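You operate a simulated robot arm through the tools that you are given. There is no shell and no other tool.

Carry out the task below with a simulated two-armed robot. There is one attempt and no reset: what you move stays moved.

JOB
Fit the bulb of the bulb tag's colour in the pole lamp and light it.
Fine: old bulb in the spent cup; plug in only after the change.

The check looks at the end state, three seconds after you hand in, the way a careful person would. Anything else that was tipped, shoved, dropped, spilled or broken makes it a failure.

ROBOT AND FRAMES
Two 7-joint arms with two-finger parallel grippers on one trunk that stands fixed in place. Base frame: the origin is at the foot of the trunk, x ahead of it, y to its left, z up; the work surface is at about z = 0.66. Lengths are in m, angles in degrees, forces in N, time in s.
The left shoulder is at [0.05, 0.187, 1.01], the right one opposite. With the tool pointing down near the work surface each hand reaches from about 0.1 to 0.66 m from the base axis, measured 20 degrees to its own side. Payload 3.43 kg a hand.
Tool frame (each hand has its own): the origin (TCP) lies between the finger pads and is the grasp point; the fingertips stand 0.03 m ahead of it; z points along the fingers, y is the line along which they close. The gripper opens to 0.094 m. The fingers are 0.028 m wide and 0.01 m thick; the gripper's body (0.05 by 0.096 m) begins 0.055 m behind the TCP.
Orientation is told as [roll, pitch, yaw] about the base's x, y, z axes, in that order, counted from this pose: with the fingers straight down and closing along the base's y, the tool's x points along the base's -x, its y along +y and its z along -z.

CONTROLS
- The arms move only by the tool apply_moves. It takes "left_motion", "right_motion" or both (then of equal length, played together; a hand with none holds still); each is a list of rows, each a list of 6 numbers: the shift along the tool's x, y, z in m, then the turn, a rotation vector about the tool's x, y, z in degrees. In form: [[dx, dy, dz, wx, wy, wz], ...]. A call has 1 to 20 rows; each row is the pose to reach, as a shift and turn from the pose commanded when the call began, along the tool's axes at that moment. "left_gripper" and "right_gripper" are, for a hand that has rows, the closure in counts, from 0 (fully open) to 255 (shut), set as the call begins (left out, the last holds). A row lasts 0.2 s, in which the tool goes at most 0.05 m and 8.6 degrees; a call with a longer step from one row to the next is refused whole, and so is a gripper value outside its range. A pose out of reach is approached as far as the arm can. The call stops where the force on the tool passes 90 N (or 10 N more than at its start, if that is more) or the arm is blocked; 0.2 s more then pass. Each finger travels about 0.153 m/s and halts on what it meets, pressing with about 32 N; the grip force reading is that of the motor and also rises with nothing between the fingers. The clock runs only during rows and for 0.2 s after the last one: add rows that repeat a pose to give the fingers time. It gives the time, the measured TCP pose, the force on the tool (base axes), the opening and the grip force at its end, in the units of the frame above (readings bear some noise), with the torque about the TCP (base axes, N m) and any sound that the robot's microphone picked up, and new pictures: "show" is both (left out), scene, wrist or none (wrist: the cameras of the hands that moved).
- Cameras (640 x 400 px; columns grow to the right, rows downward): "scene" is now at [0.1262, -0.0441, 1.172]; the picture's right is [-0.53, -0.84, 0.00], its down [-0.45, 0.28, -0.85] and it looks along [0.72, -0.45, -0.53] (base axes); focal length 280 px, centre (320, 200). "left" rides on the left gripper at [0.076, -0.014, -0.102] in its tool frame; the picture's right is [0.18, 0.98, 0.00], its down [-0.75, 0.14, -0.64] and it looks along [-0.63, 0.12, 0.77] (tool axes); focal length 243 px, centre (320, 200). "right" rides on the right gripper at [0.076, 0.014, -0.102] in its tool frame; the picture's right is [-0.18, 0.98, 0.00], its down [-0.75, -0.14, -0.64] and it looks along [-0.63, -0.12, 0.77] (tool axes); focal length 243 px, centre (320, 200).
- lift_body(by): slides the trunk up (or, below 0, down) by that many m; the arms and the scene camera ride with it, the base frame stays. It gives what a move gives, with no picture.
- head_to(pan, tilt): turns the head with the scene camera to pan (to the left, within 80 degrees either way) and tilt (down, from -29 to 69), counted from straight ahead of the robot. It gives what a move gives, and a new picture of the scene camera.
- pixel_to_xyz(camera, pixels): for up to 12 pixels [column, row] of the newest picture of that camera ("zoom" is the newest enlarged one), the place [x, y, z] in the base frame of the surface seen there, good to about 0.002 m, but the place of the scene camera against the robot may be out by one fixed shift of up to 0.012 m in any direction. It takes no simulated time.
- inspect(camera, box): a new picture of the part [left, top, right, bottom] of that camera's present view, enlarged. It takes no simulated time.
- close_job(): hands the job in; it is judged then, once.

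Open the grippers and draw the arms clear of the work before you hand the job in, unless the task says otherwise.

The tools are called after ">>>" as name(argument=value, ...) on one line, values as JSON. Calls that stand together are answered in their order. apply_moves: Moves the arms, as the interface text tells. Its arguments: {"type":"object","properties":{"left_motion":{"type":"array","items":{"type":"array","items":{"type":"number"}}},"left_gripper":{"type":"number"},"right_motion":{"type":"array","items":{"type":"array","items":{"type":"number"}}},"right_gripper":{"type":"number"},"show":{"type":"string","enum":["both","scene","wrist","none"]}},"required":[]} The other tools are called the same way: lift_body (by) moves the trunk up or down; head_to (pan, tilt) turns the head that bears the scene camera; pixel_to_xyz (camera, pixels) gives the place of the surface under pixels of a picture; inspect (camera, box) takes an enlarged picture of a part of a camera's view; close_job () hands the job in.

At the start:

```text
time_s: 0.0
left_tcp_pos: [0.4038, -0.0115, 1.0358]
left_orientation: [0.1, 0.1, 0.0]
left_ft_force: [0.0, 0.1, 0.0]
left_moment: [-0.01, -0.02, 0.01]
left_gripper_width: 0.0938
left_grasp_force: 0.0
right_tcp_pos: [0.3455, -0.439, 0.9453]
right_orientation: [0.1, 0.0, -0.1]
right_ft_force: [0.0, 0.2, 0.6]
right_moment: [0.03, 0.03, 0.0]
right_gripper_width: 0.0938
right_grasp_force: 0.1
trunk travel left (down, up): [-0.225, 0.207]
head pan, tilt (commanded): [-32.3, 32.0]
```

scene: 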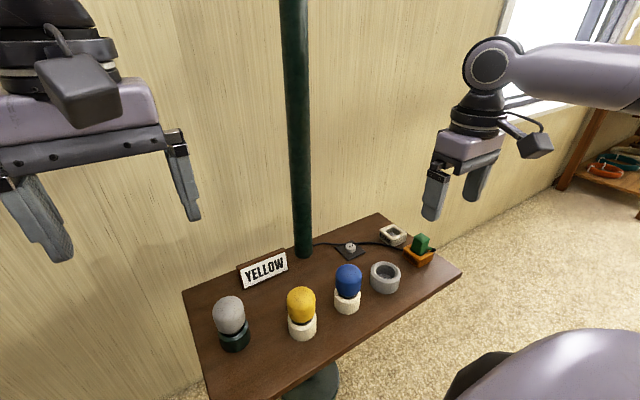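
right: 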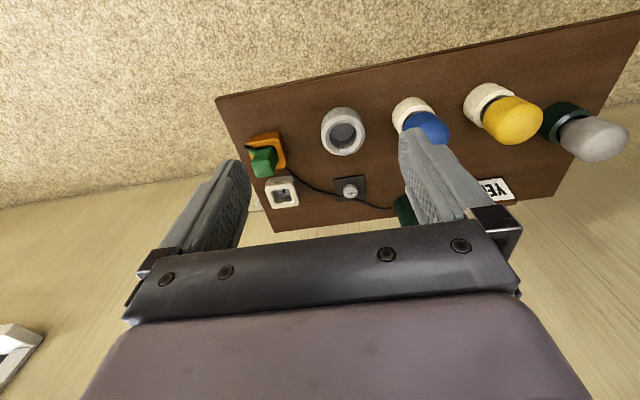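
left: 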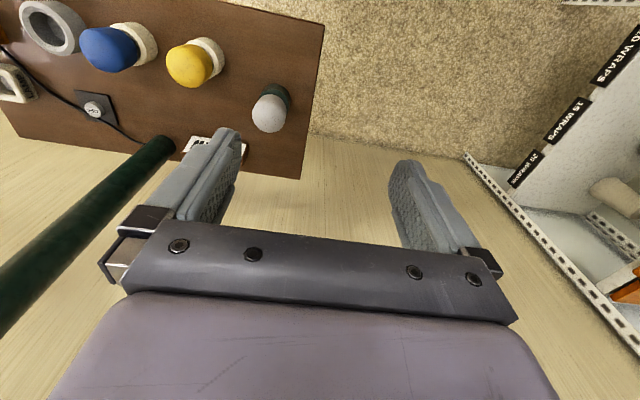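

The scene shows a table with a YELLOW tag at (264,269), a grey bulb in a dark green base at (231,322), yellow and blue bulbs in white cups, an empty grey ring at (385,277), a plug at (422,245) and a socket at (392,236). I'll zoom in for detail before moving anything.

>>> inspect(camera="scene", box=[180, 220, 340, 360])

>>> inspect(camera="scene", box=[310, 210, 470, 320])

>>> pixel_to_xyz(camera="scene", pixels=[[229, 305], [236, 347], [301, 297], [302, 335], [348, 270], [347, 308], [385, 280], [350, 247], [391, 236], [420, 242], [302, 250], [295, 20]])

```text
2.86 times, centred on (260, 290) of scene
```

zoom: 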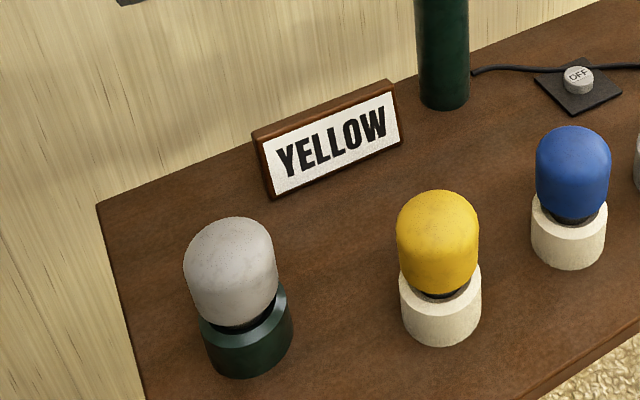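

```text
3.64 times, centred on (390, 265) of scene
```

zoom: 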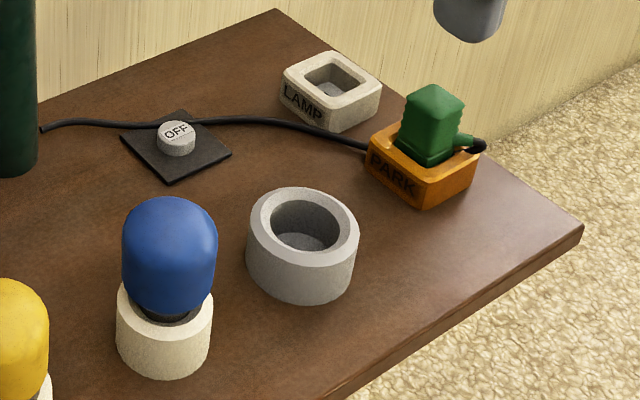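

```text
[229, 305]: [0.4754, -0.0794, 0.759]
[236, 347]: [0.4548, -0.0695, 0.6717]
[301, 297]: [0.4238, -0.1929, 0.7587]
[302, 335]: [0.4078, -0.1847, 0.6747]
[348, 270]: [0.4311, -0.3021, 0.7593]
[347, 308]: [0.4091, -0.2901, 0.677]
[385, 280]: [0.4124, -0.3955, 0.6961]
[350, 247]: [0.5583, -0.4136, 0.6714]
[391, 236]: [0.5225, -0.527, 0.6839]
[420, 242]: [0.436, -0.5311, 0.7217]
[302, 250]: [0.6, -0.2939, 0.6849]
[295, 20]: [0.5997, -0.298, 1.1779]
```

The pole runs out of the top of the picture, so I need to see where the lamp head is. I'll turn the head up to look along the pole.

>>> head_to(pan=-32.3, tilt=-15)

```text
time_s: 1.1
left_tcp_pos: [0.404, -0.0113, 1.0348]
left_orientation: [-0.1, 0.1, -0.1]
left_ft_force: [-0.1, -0.3, 0.3]
left_moment: [-0.01, -0.02, -0.04]
left_gripper_width: 0.0939
left_grasp_force: 0.0
right_tcp_pos: [0.3447, -0.4387, 0.9448]
right_orientation: [0.1, 0.0, -0.2]
right_ft_force: [0.6, 0.3, -0.3]
right_moment: [-0.01, 0.0, -0.02]
right_gripper_width: 0.0941
right_grasp_force: 0.1
trunk travel left (down, up): [-0.225, 0.207]
head pan, tilt (commanded): [-32.3, -15.0]
```

scene: 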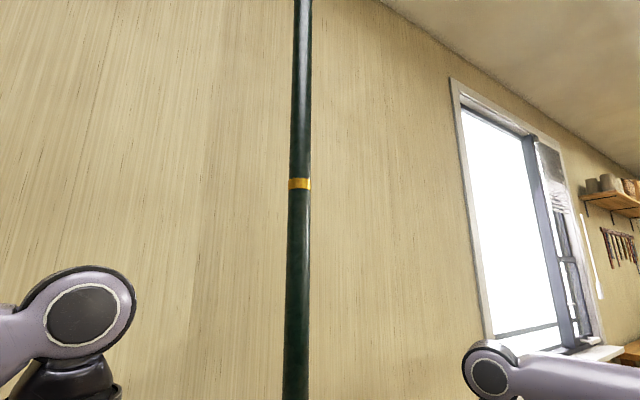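

The pole keeps going, with a yellow band at (299,183). I'll tilt further up to find the top.

>>> head_to(pan=-32.3, tilt=-29)

>>> pixel_to_xyz(camera="scene", pixels=[[299, 183], [302, 10]])

```text
time_s: 1.9
left_tcp_pos: [0.4049, -0.0119, 1.0352]
left_orientation: [0.0, 0.0, 0.0]
left_ft_force: [0.0, 0.1, -0.5]
left_moment: [0.0, -0.02, 0.02]
left_gripper_width: 0.0938
left_grasp_force: 0.1
right_tcp_pos: [0.3463, -0.4375, 0.9436]
right_orientation: [0.0, 0.0, -0.1]
right_ft_force: [0.4, 0.3, -0.9]
right_moment: [-0.02, 0.01, 0.0]
right_gripper_width: 0.0938
right_grasp_force: 0.0
trunk travel left (down, up): [-0.225, 0.207]
head pan, tilt (commanded): [-32.3, -28.6]
```

scene: 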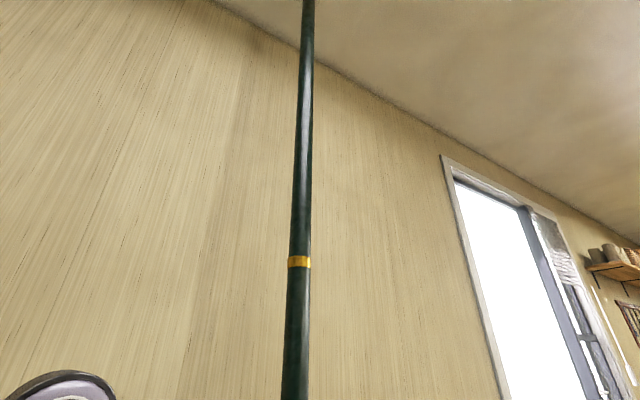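

```text
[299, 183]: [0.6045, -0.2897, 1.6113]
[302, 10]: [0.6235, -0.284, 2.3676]
```

The pole still leaves the picture at the top (308,5). I'll measure points along it to see how high it goes.

>>> pixel_to_xyz(camera="scene", pixels=[[299, 262], [302, 150], [307, 50], [308, 5], [308, 1], [350, 40], [260, 20]])

>>> inspect(camera="scene", box=[240, 0, 400, 100])

```text
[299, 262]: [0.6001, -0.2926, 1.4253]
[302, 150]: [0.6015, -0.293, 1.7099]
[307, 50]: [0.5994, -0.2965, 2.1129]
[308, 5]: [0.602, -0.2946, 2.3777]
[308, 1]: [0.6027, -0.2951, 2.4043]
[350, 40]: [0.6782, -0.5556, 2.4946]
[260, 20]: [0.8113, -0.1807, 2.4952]
```

```text
4.00 times, centred on (320, 50) of scene
```

zoom: 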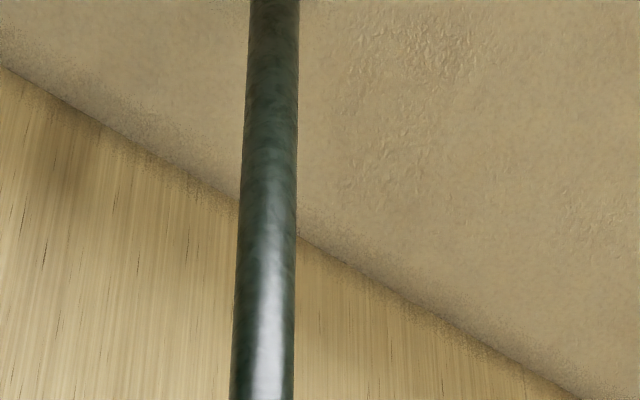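

The pole nearly reaches the ceiling (about 2.4 of 2.495 m). I'll raise the trunk to see its top.

>>> lift_body(by=0.2)

>>> head_to(pan=-32.3, tilt=-29)

```text
time_s: 4.1
left_tcp_pos: [0.4034, -0.0114, 1.2343]
left_orientation: [0.0, 0.0, 0.0]
left_ft_force: [-0.8, -1.1, -0.3]
left_moment: [-0.02, -0.05, 0.03]
left_gripper_width: 0.0941
left_grasp_force: 0.1
right_tcp_pos: [0.3468, -0.4382, 1.1438]
right_orientation: [0.0, -0.1, 0.0]
right_ft_force: [1.0, 0.4, 0.0]
right_moment: [-0.04, -0.02, 0.01]
right_gripper_width: 0.0941
right_grasp_force: 0.1
trunk travel left (down, up): [-0.425, 0.007]
head pan, tilt (commanded): [-32.3, -28.6]
```

```text
time_s: 4.7
left_tcp_pos: [0.4043, -0.0116, 1.235]
left_orientation: [0.0, 0.0, -0.1]
left_ft_force: [0.2, -0.4, 0.1]
left_moment: [0.0, -0.01, -0.02]
left_gripper_width: 0.0937
left_grasp_force: 0.0
right_tcp_pos: [0.3466, -0.4381, 1.1443]
right_orientation: [0.0, -0.1, -0.1]
right_ft_force: [0.2, -0.5, -0.9]
right_moment: [0.01, -0.02, 0.0]
right_gripper_width: 0.094
right_grasp_force: 0.2
trunk travel left (down, up): [-0.425, 0.007]
head pan, tilt (commanded): [-32.3, -28.6]
```

scene: 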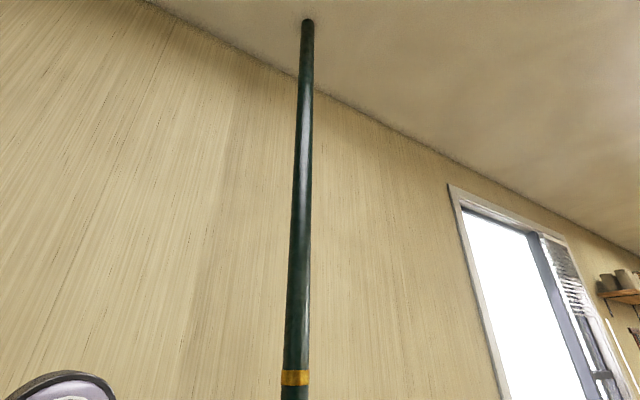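

The pole just ends at the ceiling with no fitting on it. The dark green holder with the grey bulb may be the lamp's socket, so I'll look down at the table from this height and check around it.

>>> head_to(pan=-20, tilt=50)

>>> inspect(camera="left", box=[0, 0, 320, 200])

>>> inspect(camera="right", box=[200, 0, 640, 275])

```text
time_s: 6.2
left_tcp_pos: [0.4046, -0.0109, 1.2342]
left_orientation: [0.0, 0.0, -0.1]
left_ft_force: [-0.1, -0.6, 0.0]
left_moment: [0.0, 0.01, 0.01]
left_gripper_width: 0.0939
left_grasp_force: 0.1
right_tcp_pos: [0.3465, -0.4379, 1.1434]
right_orientation: [0.0, 0.0, -0.1]
right_ft_force: [-0.4, 0.3, 0.0]
right_moment: [0.01, -0.01, -0.03]
right_gripper_width: 0.094
right_grasp_force: 0.2
trunk travel left (down, up): [-0.425, 0.007]
head pan, tilt (commanded): [-20.0, 50.0]
```

scene: 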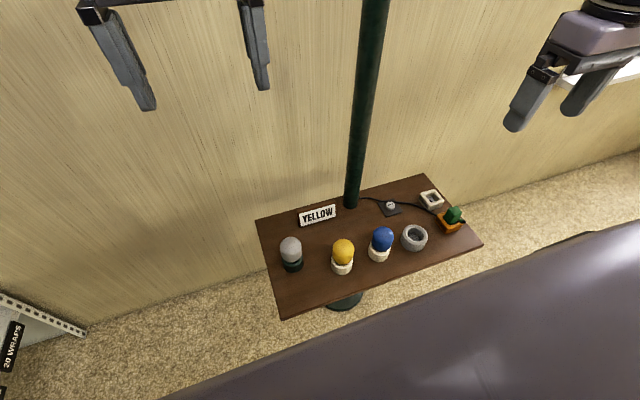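

```text
2.00 times, centred on (160, 100) of left
```

zoom: 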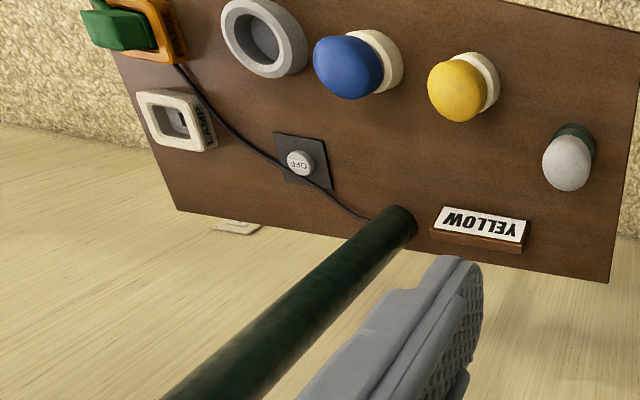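

```text
1.45 times, centred on (420, 138) of right
```

zoom: 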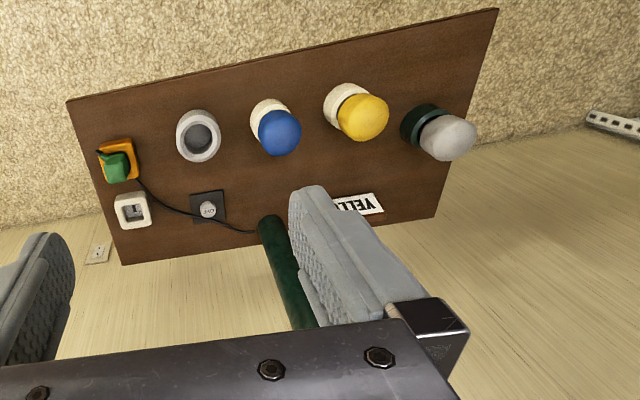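

Now it's clear: the dark green holder with the grey bulb is the lamp, the cord runs from the pole through the OFF switch to the plug in PARK, and the white LAMP box is the outlet. I'll bring the trunk back down to its start height.

>>> lift_body(by=-0.2)

>>> head_to(pan=-32.3, tilt=36)

```text
time_s: 8.4
left_tcp_pos: [0.4033, -0.011, 1.0355]
left_orientation: [-0.1, 0.1, 0.1]
left_ft_force: [0.1, 0.5, -0.2]
left_moment: [0.01, -0.02, 0.0]
left_gripper_width: 0.0941
left_grasp_force: 0.1
right_tcp_pos: [0.3454, -0.4393, 0.9444]
right_orientation: [0.0, 0.0, -0.1]
right_ft_force: [0.1, 0.1, -0.7]
right_moment: [0.0, 0.01, 0.01]
right_gripper_width: 0.0939
right_grasp_force: 0.0
trunk travel left (down, up): [-0.225, 0.207]
head pan, tilt (commanded): [-20.0, 50.0]
```

```text
time_s: 9.1
left_tcp_pos: [0.404, -0.0122, 1.036]
left_orientation: [0.0, 0.0, 0.0]
left_ft_force: [-0.2, -0.2, -0.3]
left_moment: [0.01, -0.01, 0.0]
left_gripper_width: 0.0939
left_grasp_force: 0.1
right_tcp_pos: [0.3456, -0.4377, 0.9442]
right_orientation: [0.0, 0.1, -0.1]
right_ft_force: [-0.1, 0.7, 0.1]
right_moment: [-0.01, 0.0, 0.02]
right_gripper_width: 0.094
right_grasp_force: 0.1
trunk travel left (down, up): [-0.225, 0.207]
head pan, tilt (commanded): [-32.3, 36.0]
```

scene: 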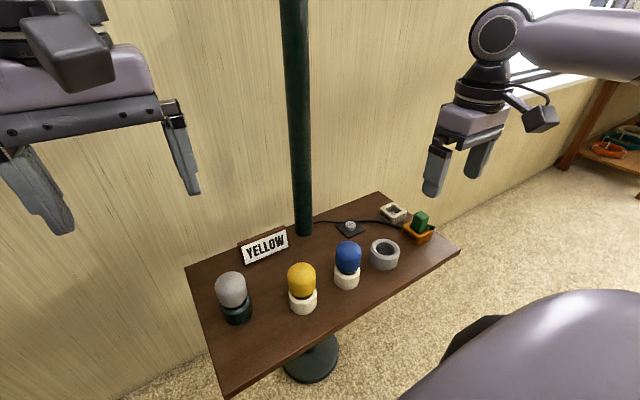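

I'll check where the shelf on the left stands before moving the left arm aside, and localise the objects with the right wrist camera from here.

>>> pixel_to_xyz(camera="left", pixels=[[512, 180], [560, 260], [620, 200], [600, 20], [270, 108], [286, 100], [220, 150], [150, 145]])

>>> inspect(camera="right", box=[210, 60, 410, 240])

>>> pixel_to_xyz(camera="right", pixels=[[263, 160], [283, 192], [342, 132], [350, 191], [430, 128], [515, 118], [595, 140], [268, 143]])

```text
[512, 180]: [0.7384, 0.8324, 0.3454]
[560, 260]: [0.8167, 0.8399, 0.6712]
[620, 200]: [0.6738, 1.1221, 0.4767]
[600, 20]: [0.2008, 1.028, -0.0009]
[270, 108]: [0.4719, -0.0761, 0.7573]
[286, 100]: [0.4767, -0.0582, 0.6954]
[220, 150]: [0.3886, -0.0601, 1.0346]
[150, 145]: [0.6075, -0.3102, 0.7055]
```

```text
2.22 times, centred on (310, 150) of right
```

zoom: 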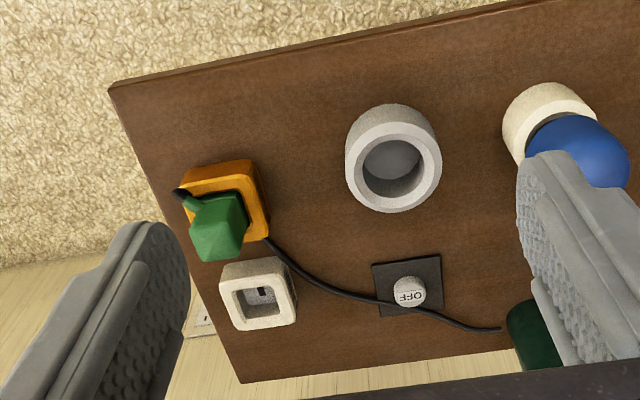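

```text
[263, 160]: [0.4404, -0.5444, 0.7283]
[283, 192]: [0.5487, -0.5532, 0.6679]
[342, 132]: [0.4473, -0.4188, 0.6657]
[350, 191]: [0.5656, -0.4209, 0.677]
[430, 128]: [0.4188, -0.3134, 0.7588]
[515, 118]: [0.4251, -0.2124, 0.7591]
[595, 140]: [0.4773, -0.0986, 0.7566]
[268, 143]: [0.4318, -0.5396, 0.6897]
```

The shelf is far off (y > 0.8), so I move the left arm out to y ≈ 0.24 and bring the right hand back and over to view the lamp and the bulbs from close.

>>> apply_moves(left_motion=[[0.01, 0.04, 0, 0, 0, 0], [0.02, 0.08, 0, 0, 0, 0], [0.03, 0.12, 0, 0, 0, 0], [0.04, 0.16, 0, 0, 0, 0], [0.05, 0.2, 0, 0, 0, 0], [0.06, 0.24, 0, 0, 0, 0], [0.06, 0.26, 0, 0, 0, 0], [0.06, 0.26, 0, 0, 0, 0]], right_motion=[[0.01, 0.04, 0, 0, 0, 0], [0.025, 0.08, 0.0, 0, 0, 0], [0.04, 0.12, 0, 0, 0, 0], [0.055, 0.16, 0, 0, 0, 0], [0.07, 0.2, 0, 0, 0, 0], [0.085, 0.24, 0, 0, 0, 0], [0.1, 0.28, 0, 0, 0, 0], [0.1, 0.28, 0, 0, 0, 0]])

```text
time_s: 10.9
left_tcp_pos: [0.342, 0.2509, 1.0332]
left_orientation: [0.0, -0.1, 0.0]
left_ft_force: [0.9, 0.7, 0.2]
left_moment: [0.01, -0.01, -0.02]
left_gripper_width: 0.094
left_grasp_force: 0.0
right_tcp_pos: [0.2474, -0.159, 0.9457]
right_orientation: [0.0, -0.2, -0.1]
right_ft_force: [27.5, -12.4, -4.5]
right_moment: [1.29, 2.52, 0.97]
right_gripper_width: 0.0939
right_grasp_force: 0.1
trunk travel left (down, up): [-0.225, 0.207]
head pan, tilt (commanded): [-32.3, 36.0]
```

scene: 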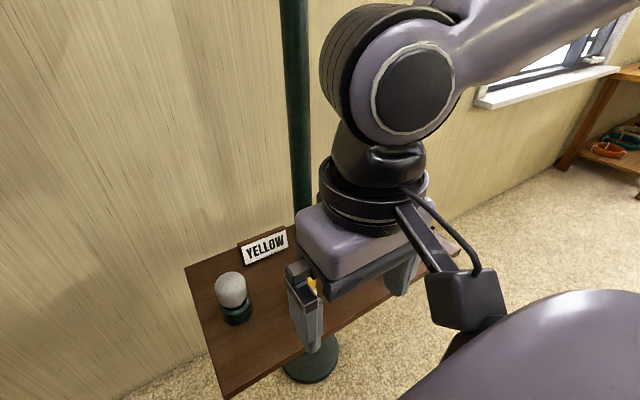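
right: 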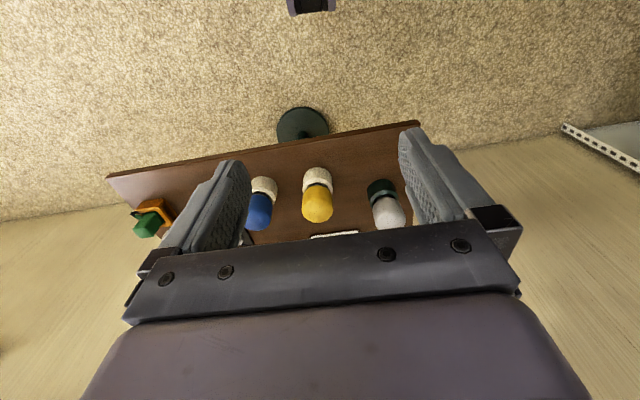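
left: 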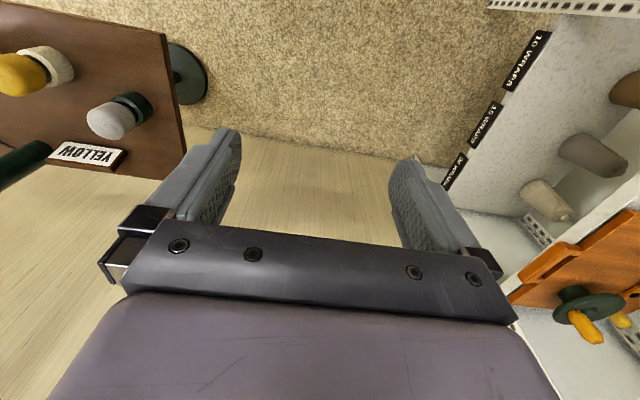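

The right hand reads about 30 N, so the wrist mount is probably touching the robot's own trunk. I'll move forward 0.07 m to get free of it.

>>> apply_moves(right_motion=[[-0.035, 0, 0, 0, 0, 0], [-0.07, 0, 0, 0, 0, 0], [-0.07, 0, 0, 0, 0, 0]])

```text
time_s: 11.7
left_tcp_pos: [0.3417, 0.251, 1.0341]
left_orientation: [0.0, 0.0, 0.0]
left_ft_force: [0.6, -0.3, -0.3]
left_moment: [0.01, 0.01, 0.01]
left_gripper_width: 0.0944
left_grasp_force: 0.0
right_tcp_pos: [0.317, -0.1586, 0.9498]
right_orientation: [-0.2, 0.0, -0.1]
right_ft_force: [0.7, 0.3, -0.5]
right_moment: [0.01, 0.02, -0.03]
right_gripper_width: 0.0938
right_grasp_force: 0.0
trunk travel left (down, up): [-0.225, 0.207]
head pan, tilt (commanded): [-32.3, 36.0]
```

scene: 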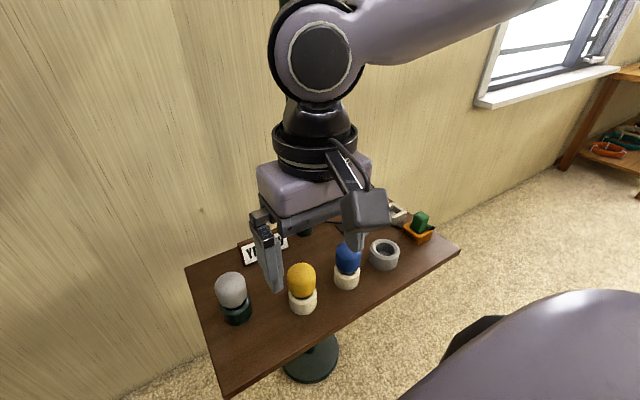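
right: 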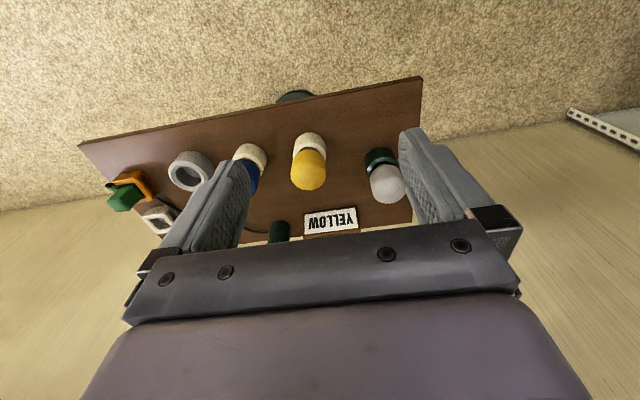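

Forces are back to zero. I zoom the right wrist view on the bulbs to localise them precisely.

>>> inspect(camera="right", box=[270, 110, 430, 220])

>>> pixel_to_xyz(camera="zoom", pixels=[[160, 290], [160, 260], [105, 230], [220, 230], [165, 190], [160, 130], [470, 320], [470, 280], [425, 280], [520, 280], [440, 210], [440, 170]])

```text
3.64 times, centred on (350, 165) of right
```

zoom: 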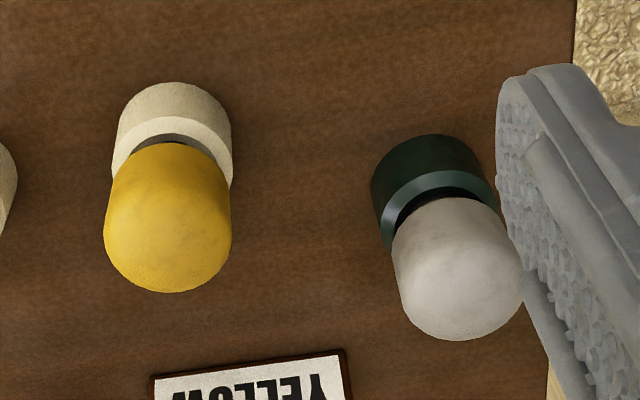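

```text
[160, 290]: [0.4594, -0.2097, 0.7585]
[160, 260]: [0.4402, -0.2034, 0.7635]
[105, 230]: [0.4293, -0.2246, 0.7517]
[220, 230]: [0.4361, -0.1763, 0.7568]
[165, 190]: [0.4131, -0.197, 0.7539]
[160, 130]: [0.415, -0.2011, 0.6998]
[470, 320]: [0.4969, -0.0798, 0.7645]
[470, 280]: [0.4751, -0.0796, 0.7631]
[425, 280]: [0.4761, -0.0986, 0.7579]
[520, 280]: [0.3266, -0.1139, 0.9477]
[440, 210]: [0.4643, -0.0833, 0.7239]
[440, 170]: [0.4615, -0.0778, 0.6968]
```

The grey bulb is near (0.477, -0.080) with its top at z ≈ 0.765, and the yellow one near (0.436, -0.201). I'll move the open right hand to hover over the grey bulb and check alignment.

>>> apply_moves(right_motion=[[-0.04, 0.02, 0, 0, 0, 0], [-0.08, 0.04, 0, 0, 0, 0], [-0.12, 0.06, 0.0, 0, 0, 0], [-0.16, 0.078, 0.0, 0, 0, 0], [-0.161, 0.078, 0.04, 0, 0, 0], [-0.161, 0.078, 0.08, 0, 0, 0], [-0.161, 0.078, 0.09, 0, 0, 0], [-0.161, 0.078, 0.09, 0, 0, 0]], right_gripper=0)

```text
time_s: 13.5
left_tcp_pos: [0.3423, 0.2513, 1.0332]
left_orientation: [0.0, 0.0, 0.1]
left_ft_force: [-1.7, 1.0, -0.2]
left_moment: [0.0, 0.0, -0.03]
left_gripper_width: 0.0939
left_grasp_force: 0.1
right_tcp_pos: [0.4356, -0.1529, 0.8719]
right_orientation: [0.0, -0.1, -0.1]
right_ft_force: [-0.3, 0.5, -0.4]
right_moment: [0.02, 0.0, 0.0]
right_gripper_width: 0.0935
right_grasp_force: 0.1
right hand out of reach, approached as far as the arm can: row 2, 3, 4, 5, 6, 7, 8
trunk travel left (down, up): [-0.225, 0.207]
head pan, tilt (commanded): [-32.3, 36.0]
```

scene: 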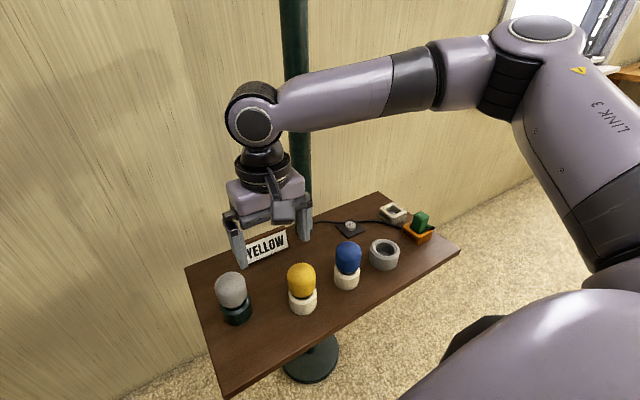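
right: 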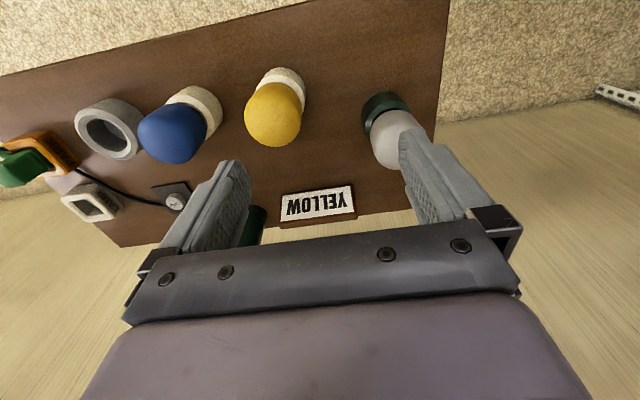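

The right hand stopped at (0.436, -0.153), short of the target; probably a wrist limit from holding yaw at zero. I'll turn the hand counter-clockwise (as seen from above) in the hover pose to see if the arm then reaches.

>>> apply_moves(right_motion=[[0, 0, 0, 0, 0, -8], [0, 0, 0, 0, 0, -16], [0, 0, 0, 0, 0, -24], [0, 0, 0, 0, 0, -32], [0, 0, 0, 0, 0, -40], [0, 0, 0, 0, 0, -40]])

```text
time_s: 14.9
left_tcp_pos: [0.3415, 0.2518, 1.0335]
left_orientation: [0.1, 0.1, 0.1]
left_ft_force: [-0.2, -0.5, 0.1]
left_moment: [0.02, -0.01, -0.02]
left_gripper_width: 0.094
left_grasp_force: 0.1
right_tcp_pos: [0.4342, -0.1531, 0.8724]
right_orientation: [0.0, 0.0, 40.0]
right_ft_force: [-0.4, -0.5, 0.0]
right_moment: [0.03, 0.01, 0.0]
right_gripper_width: 0.094
right_grasp_force: 0.0
trunk travel left (down, up): [-0.225, 0.207]
head pan, tilt (commanded): [-32.3, 36.0]
```

scene: 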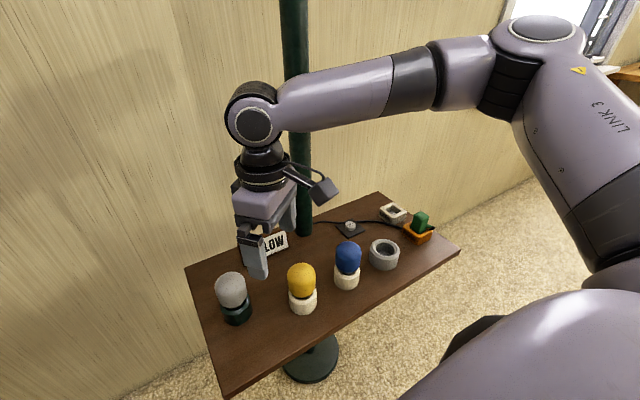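
right: 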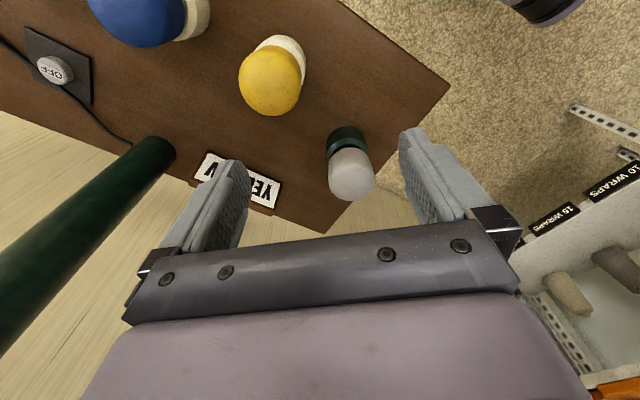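

Yaw is now 40°. I try to shift to (0.477, -0.080) from here at the same height.

>>> apply_moves(right_motion=[[-0.04, 0.014, 0, 0, 0, 0], [-0.08, 0.028, 0, 0, 0, 0], [-0.08, 0.028, 0, 0, 0, 0]])

```text
time_s: 15.7
left_tcp_pos: [0.3423, 0.2509, 1.0334]
left_orientation: [0.0, 0.0, 0.1]
left_ft_force: [-0.5, 0.1, 0.1]
left_moment: [0.02, -0.01, 0.0]
left_gripper_width: 0.094
left_grasp_force: 0.2
right_tcp_pos: [0.4359, -0.1536, 0.8774]
right_orientation: [0.0, -0.1, 39.9]
right_ft_force: [-0.9, 0.1, -0.1]
right_moment: [-0.02, 0.02, 0.01]
right_gripper_width: 0.0939
right_grasp_force: 0.1
right hand out of reach, approached as far as the arm can: row 1, 2, 3
trunk travel left (down, up): [-0.225, 0.207]
head pan, tilt (commanded): [-32.3, 36.0]
```

scene: 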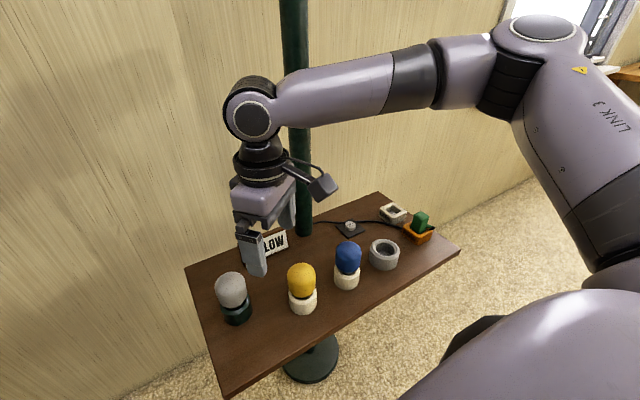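
right: 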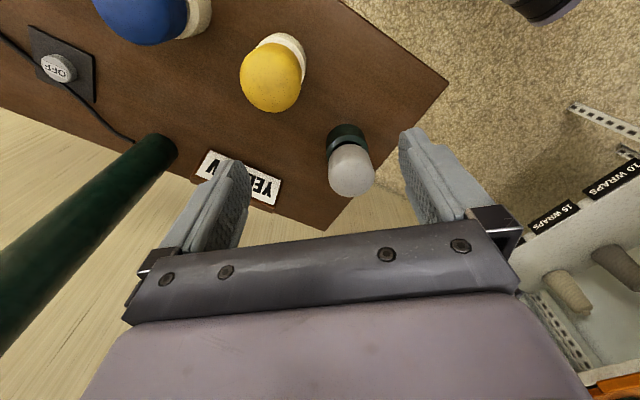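

Yaw made no difference, so some other joint limits it. I'll raise the hand to z ≈ 1.03 and probe going to y ≈ -0.08 from there.

>>> apply_moves(right_motion=[[0, 0, -0.05, 0, 0, 0], [0, 0, -0.1, 0, 0, 0], [0, 0, -0.15, 0, 0, 0], [-0.03, 0.01, -0.15, 0, 0, 0], [-0.06, 0.02, -0.15, 0, 0, 0], [-0.08, 0.028, -0.15, 0, 0, 0], [-0.08, 0.028, -0.15, 0, 0, 0]])

```text
time_s: 17.3
left_tcp_pos: [0.3427, 0.2502, 1.0336]
left_orientation: [0.1, 0.0, 0.1]
left_ft_force: [0.2, -0.5, -0.6]
left_moment: [0.02, 0.0, 0.02]
left_gripper_width: 0.0941
left_grasp_force: 0.1
right_tcp_pos: [0.4334, -0.1639, 1.0145]
right_orientation: [0.0, 0.1, 40.0]
right_ft_force: [0.2, -0.3, 0.3]
right_moment: [-0.03, 0.04, 0.0]
right_gripper_width: 0.0942
right_grasp_force: 0.1
right hand out of reach, approached as far as the arm can: row 2, 3, 4, 5, 6, 7
trunk travel left (down, up): [-0.225, 0.207]
head pan, tilt (commanded): [-32.3, 36.0]
```

scene: 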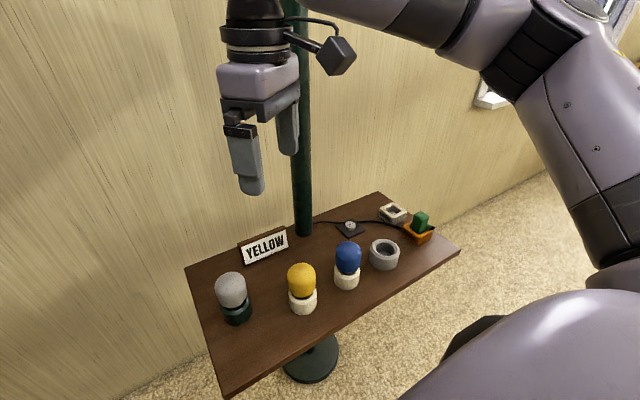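
right: 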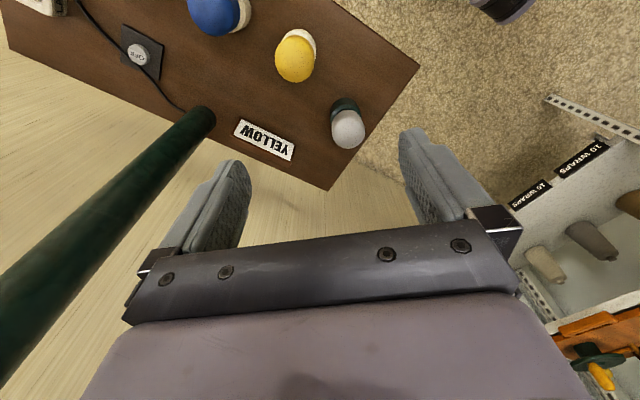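

The right hand can't pass y ≈ -0.155 here, so I'll test the left arm, which began over y ≈ -0.01. First I withdraw the right hand to its own side, then bring the left hand in.

>>> apply_moves(right_motion=[[0.037, -0.021, 0.01, 0, 0, 7], [0.074, -0.042, 0.02, 0, 0, 14], [0.111, -0.063, 0.03, 0, 0, 21], [0.148, -0.084, 0.04, 0, 0, 28], [0.185, -0.105, 0.05, 0, 0, 35], [0.223, -0.126, 0.06, 0, 0, 40], [0.223, -0.126, 0.06, 0, 0, 40]], show="none")

>>> apply_moves(left_motion=[[-0.02, -0.045, 0, 0, 0, 0], [-0.04, -0.09, 0, 0, 0, 0], [-0.06, -0.135, 0, 0, 0, 0], [-0.08, -0.18, 0, 0, 0, 0], [-0.1, -0.22, 0.02, 0, 0, 0], [-0.11, -0.26, 0.04, 0, 0, 0], [-0.12, -0.29, 0.06, 0, 0, 0], [-0.13, -0.32, 0.09, 0, 0, 0], [-0.135, -0.331, 0.12, 0, 0, 0], [-0.135, -0.331, 0.12, 0, 0, 0]], left_gripper=0)

```text
time_s: 18.9
left_tcp_pos: [0.3427, 0.2498, 1.0338]
left_orientation: [0.0, 0.0, 0.0]
left_ft_force: [0.4, 0.7, -0.7]
left_moment: [0.01, 0.0, 0.01]
left_gripper_width: 0.094
left_grasp_force: 0.2
right_tcp_pos: [0.3377, -0.4027, 0.9517]
right_orientation: [0.0, 0.0, -0.1]
right_ft_force: [-0.4, -0.4, 0.8]
right_moment: [0.04, -0.01, 0.01]
right_gripper_width: 0.0938
right_grasp_force: 0.1
trunk travel left (down, up): [-0.225, 0.207]
head pan, tilt (commanded): [-32.3, 36.0]
```

```text
time_s: 21.1
left_tcp_pos: [0.4793, -0.0837, 0.9137]
left_orientation: [-0.1, 0.0, 0.0]
left_ft_force: [-0.2, 0.1, -0.4]
left_moment: [0.05, 0.02, 0.02]
left_gripper_width: 0.0941
left_grasp_force: 0.0
right_tcp_pos: [0.3394, -0.403, 0.9504]
right_orientation: [0.0, 0.0, -0.1]
right_ft_force: [-0.6, -0.5, 0.2]
right_moment: [-0.01, -0.01, 0.03]
right_gripper_width: 0.0938
right_grasp_force: 0.0
trunk travel left (down, up): [-0.225, 0.207]
head pan, tilt (commanded): [-32.3, 36.0]
```

scene: 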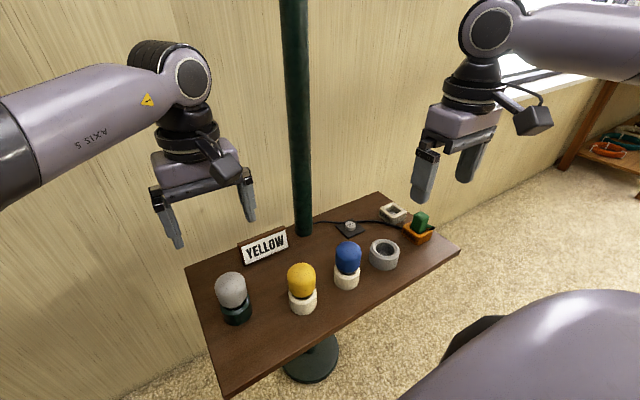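
left: 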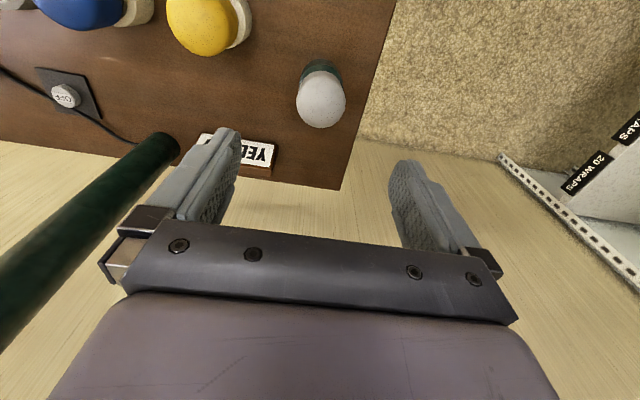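

The left hand reaches the lamp easily. I'll see how far it can go to the right (towards yellow and blue), moving the right hand further out first to keep them apart.

>>> apply_moves(right_motion=[[0.0, -0.04, 0, 0, 0, 0], [0.0, -0.08, 0, 0, 0, 0], [0.0, -0.12, 0, 0, 0, 0], [0.0, -0.15, 0, 0, 0, 0], [0.0, -0.15, 0, 0, 0, 0]], show="none")

>>> apply_moves(left_motion=[[0.01, -0.04, 0, 0, 0, 0], [0.02, -0.08, 0, 0, 0, 0], [0.03, -0.12, 0, 0, 0, 0], [0.03, -0.16, 0, 0, 0, 0], [0.03, -0.2, 0, 0, 0, 0], [0.03, -0.24, 0, 0, 0, 0], [0.03, -0.24, 0, 0, 0, 0]])

```text
time_s: 22.3
left_tcp_pos: [0.4786, -0.0832, 0.913]
left_orientation: [0.0, 0.0, 0.0]
left_ft_force: [0.3, 0.1, 0.3]
left_moment: [-0.01, 0.0, -0.02]
left_gripper_width: 0.094
left_grasp_force: 0.0
right_tcp_pos: [0.3383, -0.5537, 0.9508]
right_orientation: [0.0, 0.0, -0.1]
right_ft_force: [-0.6, 0.7, 1.1]
right_moment: [-0.05, 0.0, -0.01]
right_gripper_width: 0.0941
right_grasp_force: 0.0
trunk travel left (down, up): [-0.225, 0.207]
head pan, tilt (commanded): [-32.3, 36.0]
```

```text
time_s: 24.1
left_tcp_pos: [0.4258, -0.1422, 0.8858]
left_orientation: [-1.2, -0.5, 3.1]
left_ft_force: [0.9, 0.4, 0.0]
left_moment: [0.0, -0.05, -0.03]
left_gripper_width: 0.0942
left_grasp_force: 0.2
left hand out of reach, approached as far as the arm can: row 2, 3, 4, 5, 6, 7
right_tcp_pos: [0.3372, -0.553, 0.9508]
right_orientation: [-0.2, -0.1, -0.1]
right_ft_force: [0.0, 0.1, 0.7]
right_moment: [0.0, 0.02, -0.04]
right_gripper_width: 0.0942
right_grasp_force: 0.0
trunk travel left (down, up): [-0.225, 0.207]
head pan, tilt (commanded): [-32.3, 36.0]
stopped in row 7 (left hand): the arm was blocked; the commanded pose is now the measured one
```

scene: 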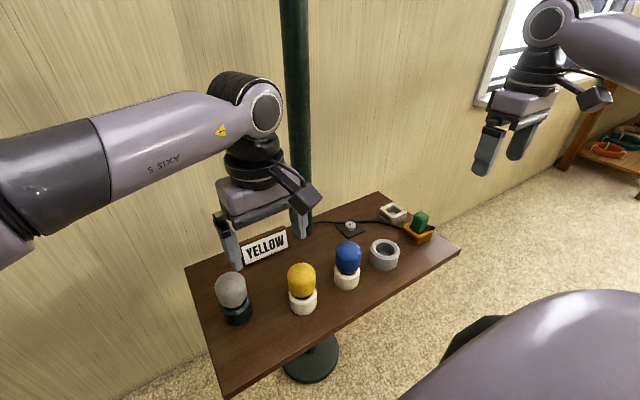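
left: 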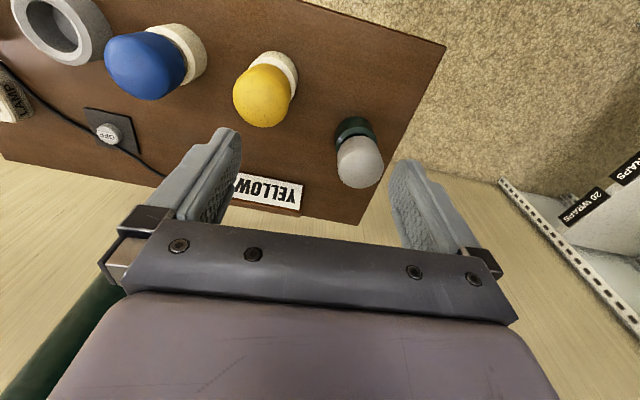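

The left arm was blocked at y ≈ -0.14 (a link touching the robot itself, tool force near zero). I'll back the left hand off, squaring its orientation, and then test whether a different trunk height lets the right hand reach the lamp.

>>> apply_moves(left_motion=[[0.0, 0.03, -0.01, -0.6, 0.2, 1.5], [0.01, 0.07, -0.03, -1.2, 0.5, 3.1], [0.03, 0.11, -0.06, -1.2, 0.5, 3.1], [0.04, 0.15, -0.09, -1.2, 0.5, 3.1], [0.05, 0.19, -0.12, -1.2, 0.5, 3.1], [0.06, 0.23, -0.15, -1.2, 0.5, 3.1], [0.07, 0.27, -0.15, -1.2, 0.5, 3.1], [0.08, 0.31, -0.15, -1.2, 0.5, 3.1], [0.08, 0.35, -0.15, -1.2, 0.5, 3.1], [0.08, 0.39, -0.15, -1.2, 0.5, 3.1]], show="none")

>>> lift_body(by=0.2)

>>> apply_moves(right_motion=[[-0.015, 0.045, 0.01, 0, 0, 0], [-0.03, 0.09, 0.02, 0, 0, 0], [-0.045, 0.135, 0.04, 0, 0, 0], [-0.06, 0.18, 0.06, 0, 0, 0], [-0.075, 0.225, 0.08, 0, 0, 0], [-0.09, 0.27, 0.1, 0, 0, 0], [-0.1, 0.315, 0.12, 0, 0, 0], [-0.11, 0.355, 0.15, 0, 0, 0], [-0.12, 0.395, 0.18, 0, 0, 0], [-0.13, 0.435, 0.21, 0, 0, 0], [-0.139, 0.473, 0.24, 0, 0, 0], [-0.139, 0.473, 0.24, 0, 0, 0]])

```text
refused: row 3 steps farther than a row can; nothing moved
```

```text
time_s: 26.3
left_tcp_pos: [0.4252, -0.1424, 1.0871]
left_orientation: [-1.0, -0.5, 3.1]
left_ft_force: [0.5, -0.2, 0.9]
left_moment: [-0.03, 0.02, -0.02]
left_gripper_width: 0.094
left_grasp_force: 0.0
right_tcp_pos: [0.3374, -0.5516, 1.1509]
right_orientation: [0.0, 0.0, -0.1]
right_ft_force: [0.4, 0.2, 1.0]
right_moment: [0.01, -0.02, -0.02]
right_gripper_width: 0.094
right_grasp_force: 0.0
trunk travel left (down, up): [-0.425, 0.007]
head pan, tilt (commanded): [-32.3, 36.0]
```

```text
refused: row 3 steps farther than a row can; nothing moved
```

Both moves were refused for step length; only the trunk lifted, which did no harm. I'll retract the left hand first with shorter steps.

>>> apply_moves(left_motion=[[0.0, 0.03, 0, -0.6, 0.2, 1.5], [0.01, 0.07, 0, -1.2, 0.5, 3.1], [0.02, 0.11, 0, -1.2, 0.5, 3.1], [0.03, 0.15, 0, -1.2, 0.5, 3.1], [0.04, 0.19, 0, -1.2, 0.5, 3.1], [0.05, 0.23, 0, -1.2, 0.5, 3.1], [0.06, 0.27, 0, -1.2, 0.5, 3.1], [0.07, 0.31, 0, -1.2, 0.5, 3.1], [0.08, 0.35, 0, -1.2, 0.5, 3.1], [0.08, 0.39, 0, -1.2, 0.5, 3.1]], show="none")

```text
time_s: 28.5
left_tcp_pos: [0.3238, 0.2395, 1.0788]
left_orientation: [0.3, -0.1, -0.3]
left_ft_force: [-0.5, 0.3, 0.5]
left_moment: [-0.01, -0.01, -0.01]
left_gripper_width: 0.0939
left_grasp_force: 0.0
right_tcp_pos: [0.3384, -0.5527, 1.1511]
right_orientation: [0.0, 0.0, -0.2]
right_ft_force: [-0.5, 1.1, 1.0]
right_moment: [-0.02, 0.01, -0.02]
right_gripper_width: 0.094
right_grasp_force: 0.0
trunk travel left (down, up): [-0.425, 0.007]
head pan, tilt (commanded): [-32.3, 36.0]
```

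The left hand is clear at y ≈ 0.24. With the trunk raised, I now test the right hand towards the lamp at a safe height (z ≈ 0.95).

>>> apply_moves(right_motion=[[-0.01, 0.04, 0.01, 0, 0, 0], [-0.02, 0.08, 0.02, 0, 0, 0], [-0.03, 0.12, 0.03, 0, 0, 0], [-0.04, 0.16, 0.05, 0, 0, 0], [-0.05, 0.2, 0.07, 0, 0, 0], [-0.06, 0.24, 0.09, 0, 0, 0], [-0.07, 0.28, 0.11, 0, 0, 0], [-0.08, 0.32, 0.13, 0, 0, 0], [-0.09, 0.36, 0.15, 0, 0, 0], [-0.1, 0.4, 0.17, 0, 0, 0], [-0.12, 0.44, 0.19, 0, 0, 0], [-0.139, 0.473, 0.2, 0, 0, 0], [-0.139, 0.473, 0.2, 0, 0, 0]])

```text
time_s: 31.3
left_tcp_pos: [0.325, 0.2389, 1.078]
left_orientation: [0.2, -0.2, -0.3]
left_ft_force: [-0.7, 0.4, -0.2]
left_moment: [0.04, 0.04, -0.01]
left_gripper_width: 0.0939
left_grasp_force: 0.1
right_tcp_pos: [0.4253, -0.1758, 0.9941]
right_orientation: [0.0, 0.1, -0.1]
right_ft_force: [0.0, -1.0, -0.5]
right_moment: [-0.04, -0.01, -0.03]
right_gripper_width: 0.094
right_grasp_force: 0.1
right hand out of reach, approached as far as the arm can: row 10, 11, 12, 13
trunk travel left (down, up): [-0.425, 0.007]
head pan, tilt (commanded): [-32.3, 36.0]
```

scene: 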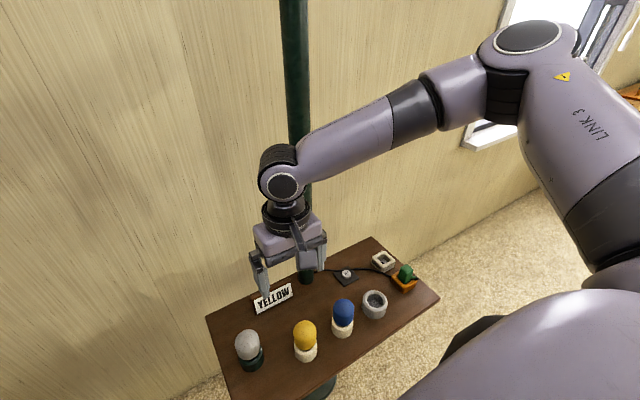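
right: 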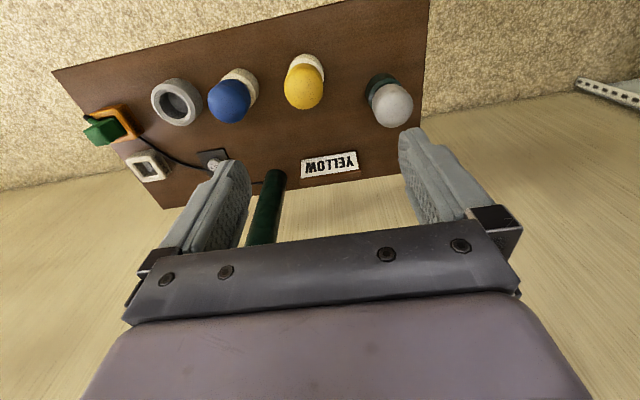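

The limit is the same with the trunk raised, so I'd use a tilted right hand instead, with the left doing any twisting upright. I'll measure the wrist's place in the scene picture to know how much a tilt gains.

>>> pixel_to_xyz(camera="scene", pixels=[[283, 186], [290, 225], [525, 40], [400, 120], [590, 270], [306, 330], [249, 340], [273, 300]])

>>> lift_body(by=-0.2)

```text
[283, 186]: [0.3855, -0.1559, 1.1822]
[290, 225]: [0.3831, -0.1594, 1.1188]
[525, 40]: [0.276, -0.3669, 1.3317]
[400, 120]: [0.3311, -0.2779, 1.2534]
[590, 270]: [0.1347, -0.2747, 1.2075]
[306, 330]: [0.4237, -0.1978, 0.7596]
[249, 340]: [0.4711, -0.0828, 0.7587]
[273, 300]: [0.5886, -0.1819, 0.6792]
```

```text
time_s: 33.5
left_tcp_pos: [0.3256, 0.2396, 0.8801]
left_orientation: [0.1, -0.1, -0.3]
left_ft_force: [0.3, -0.5, -0.5]
left_moment: [0.0, -0.01, -0.01]
left_gripper_width: 0.0941
left_grasp_force: 0.0
right_tcp_pos: [0.4255, -0.1747, 0.7938]
right_orientation: [0.0, -0.1, -0.1]
right_ft_force: [1.8, 0.7, 0.2]
right_moment: [-0.04, -0.01, 0.02]
right_gripper_width: 0.094
right_grasp_force: 0.1
trunk travel left (down, up): [-0.225, 0.207]
head pan, tilt (commanded): [-32.3, 36.0]
```

The lowering brought the right hand down to z = 0.794, with the fingertips just at the yellow bulb's top. That was careless; I raise it straight up now and check the bulb.

>>> apply_moves(right_motion=[[0, 0, -0.04, 0, 0, 0], [0, 0, -0.08, 0, 0, 0], [0, 0, -0.12, 0, 0, 0], [0, 0, -0.12, 0, 0, 0]])

```text
time_s: 34.5
left_tcp_pos: [0.3255, 0.2391, 0.879]
left_orientation: [0.2, -0.2, -0.3]
left_ft_force: [-0.2, -0.1, -0.4]
left_moment: [-0.02, -0.02, 0.0]
left_gripper_width: 0.0941
left_grasp_force: 0.0
right_tcp_pos: [0.4262, -0.175, 0.9155]
right_orientation: [0.0, 0.1, -0.1]
right_ft_force: [-0.1, -0.1, 0.2]
right_moment: [0.03, 0.04, -0.04]
right_gripper_width: 0.0941
right_grasp_force: 0.0
trunk travel left (down, up): [-0.225, 0.207]
head pan, tilt (commanded): [-32.3, 36.0]
```

scene: 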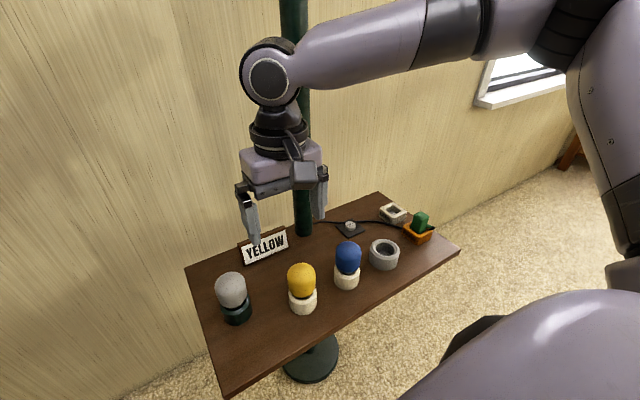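
right: 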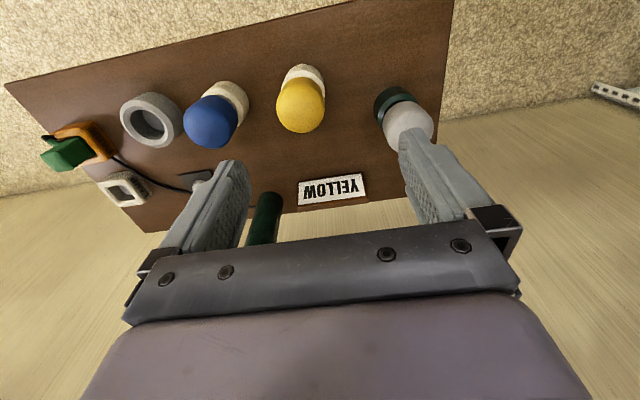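

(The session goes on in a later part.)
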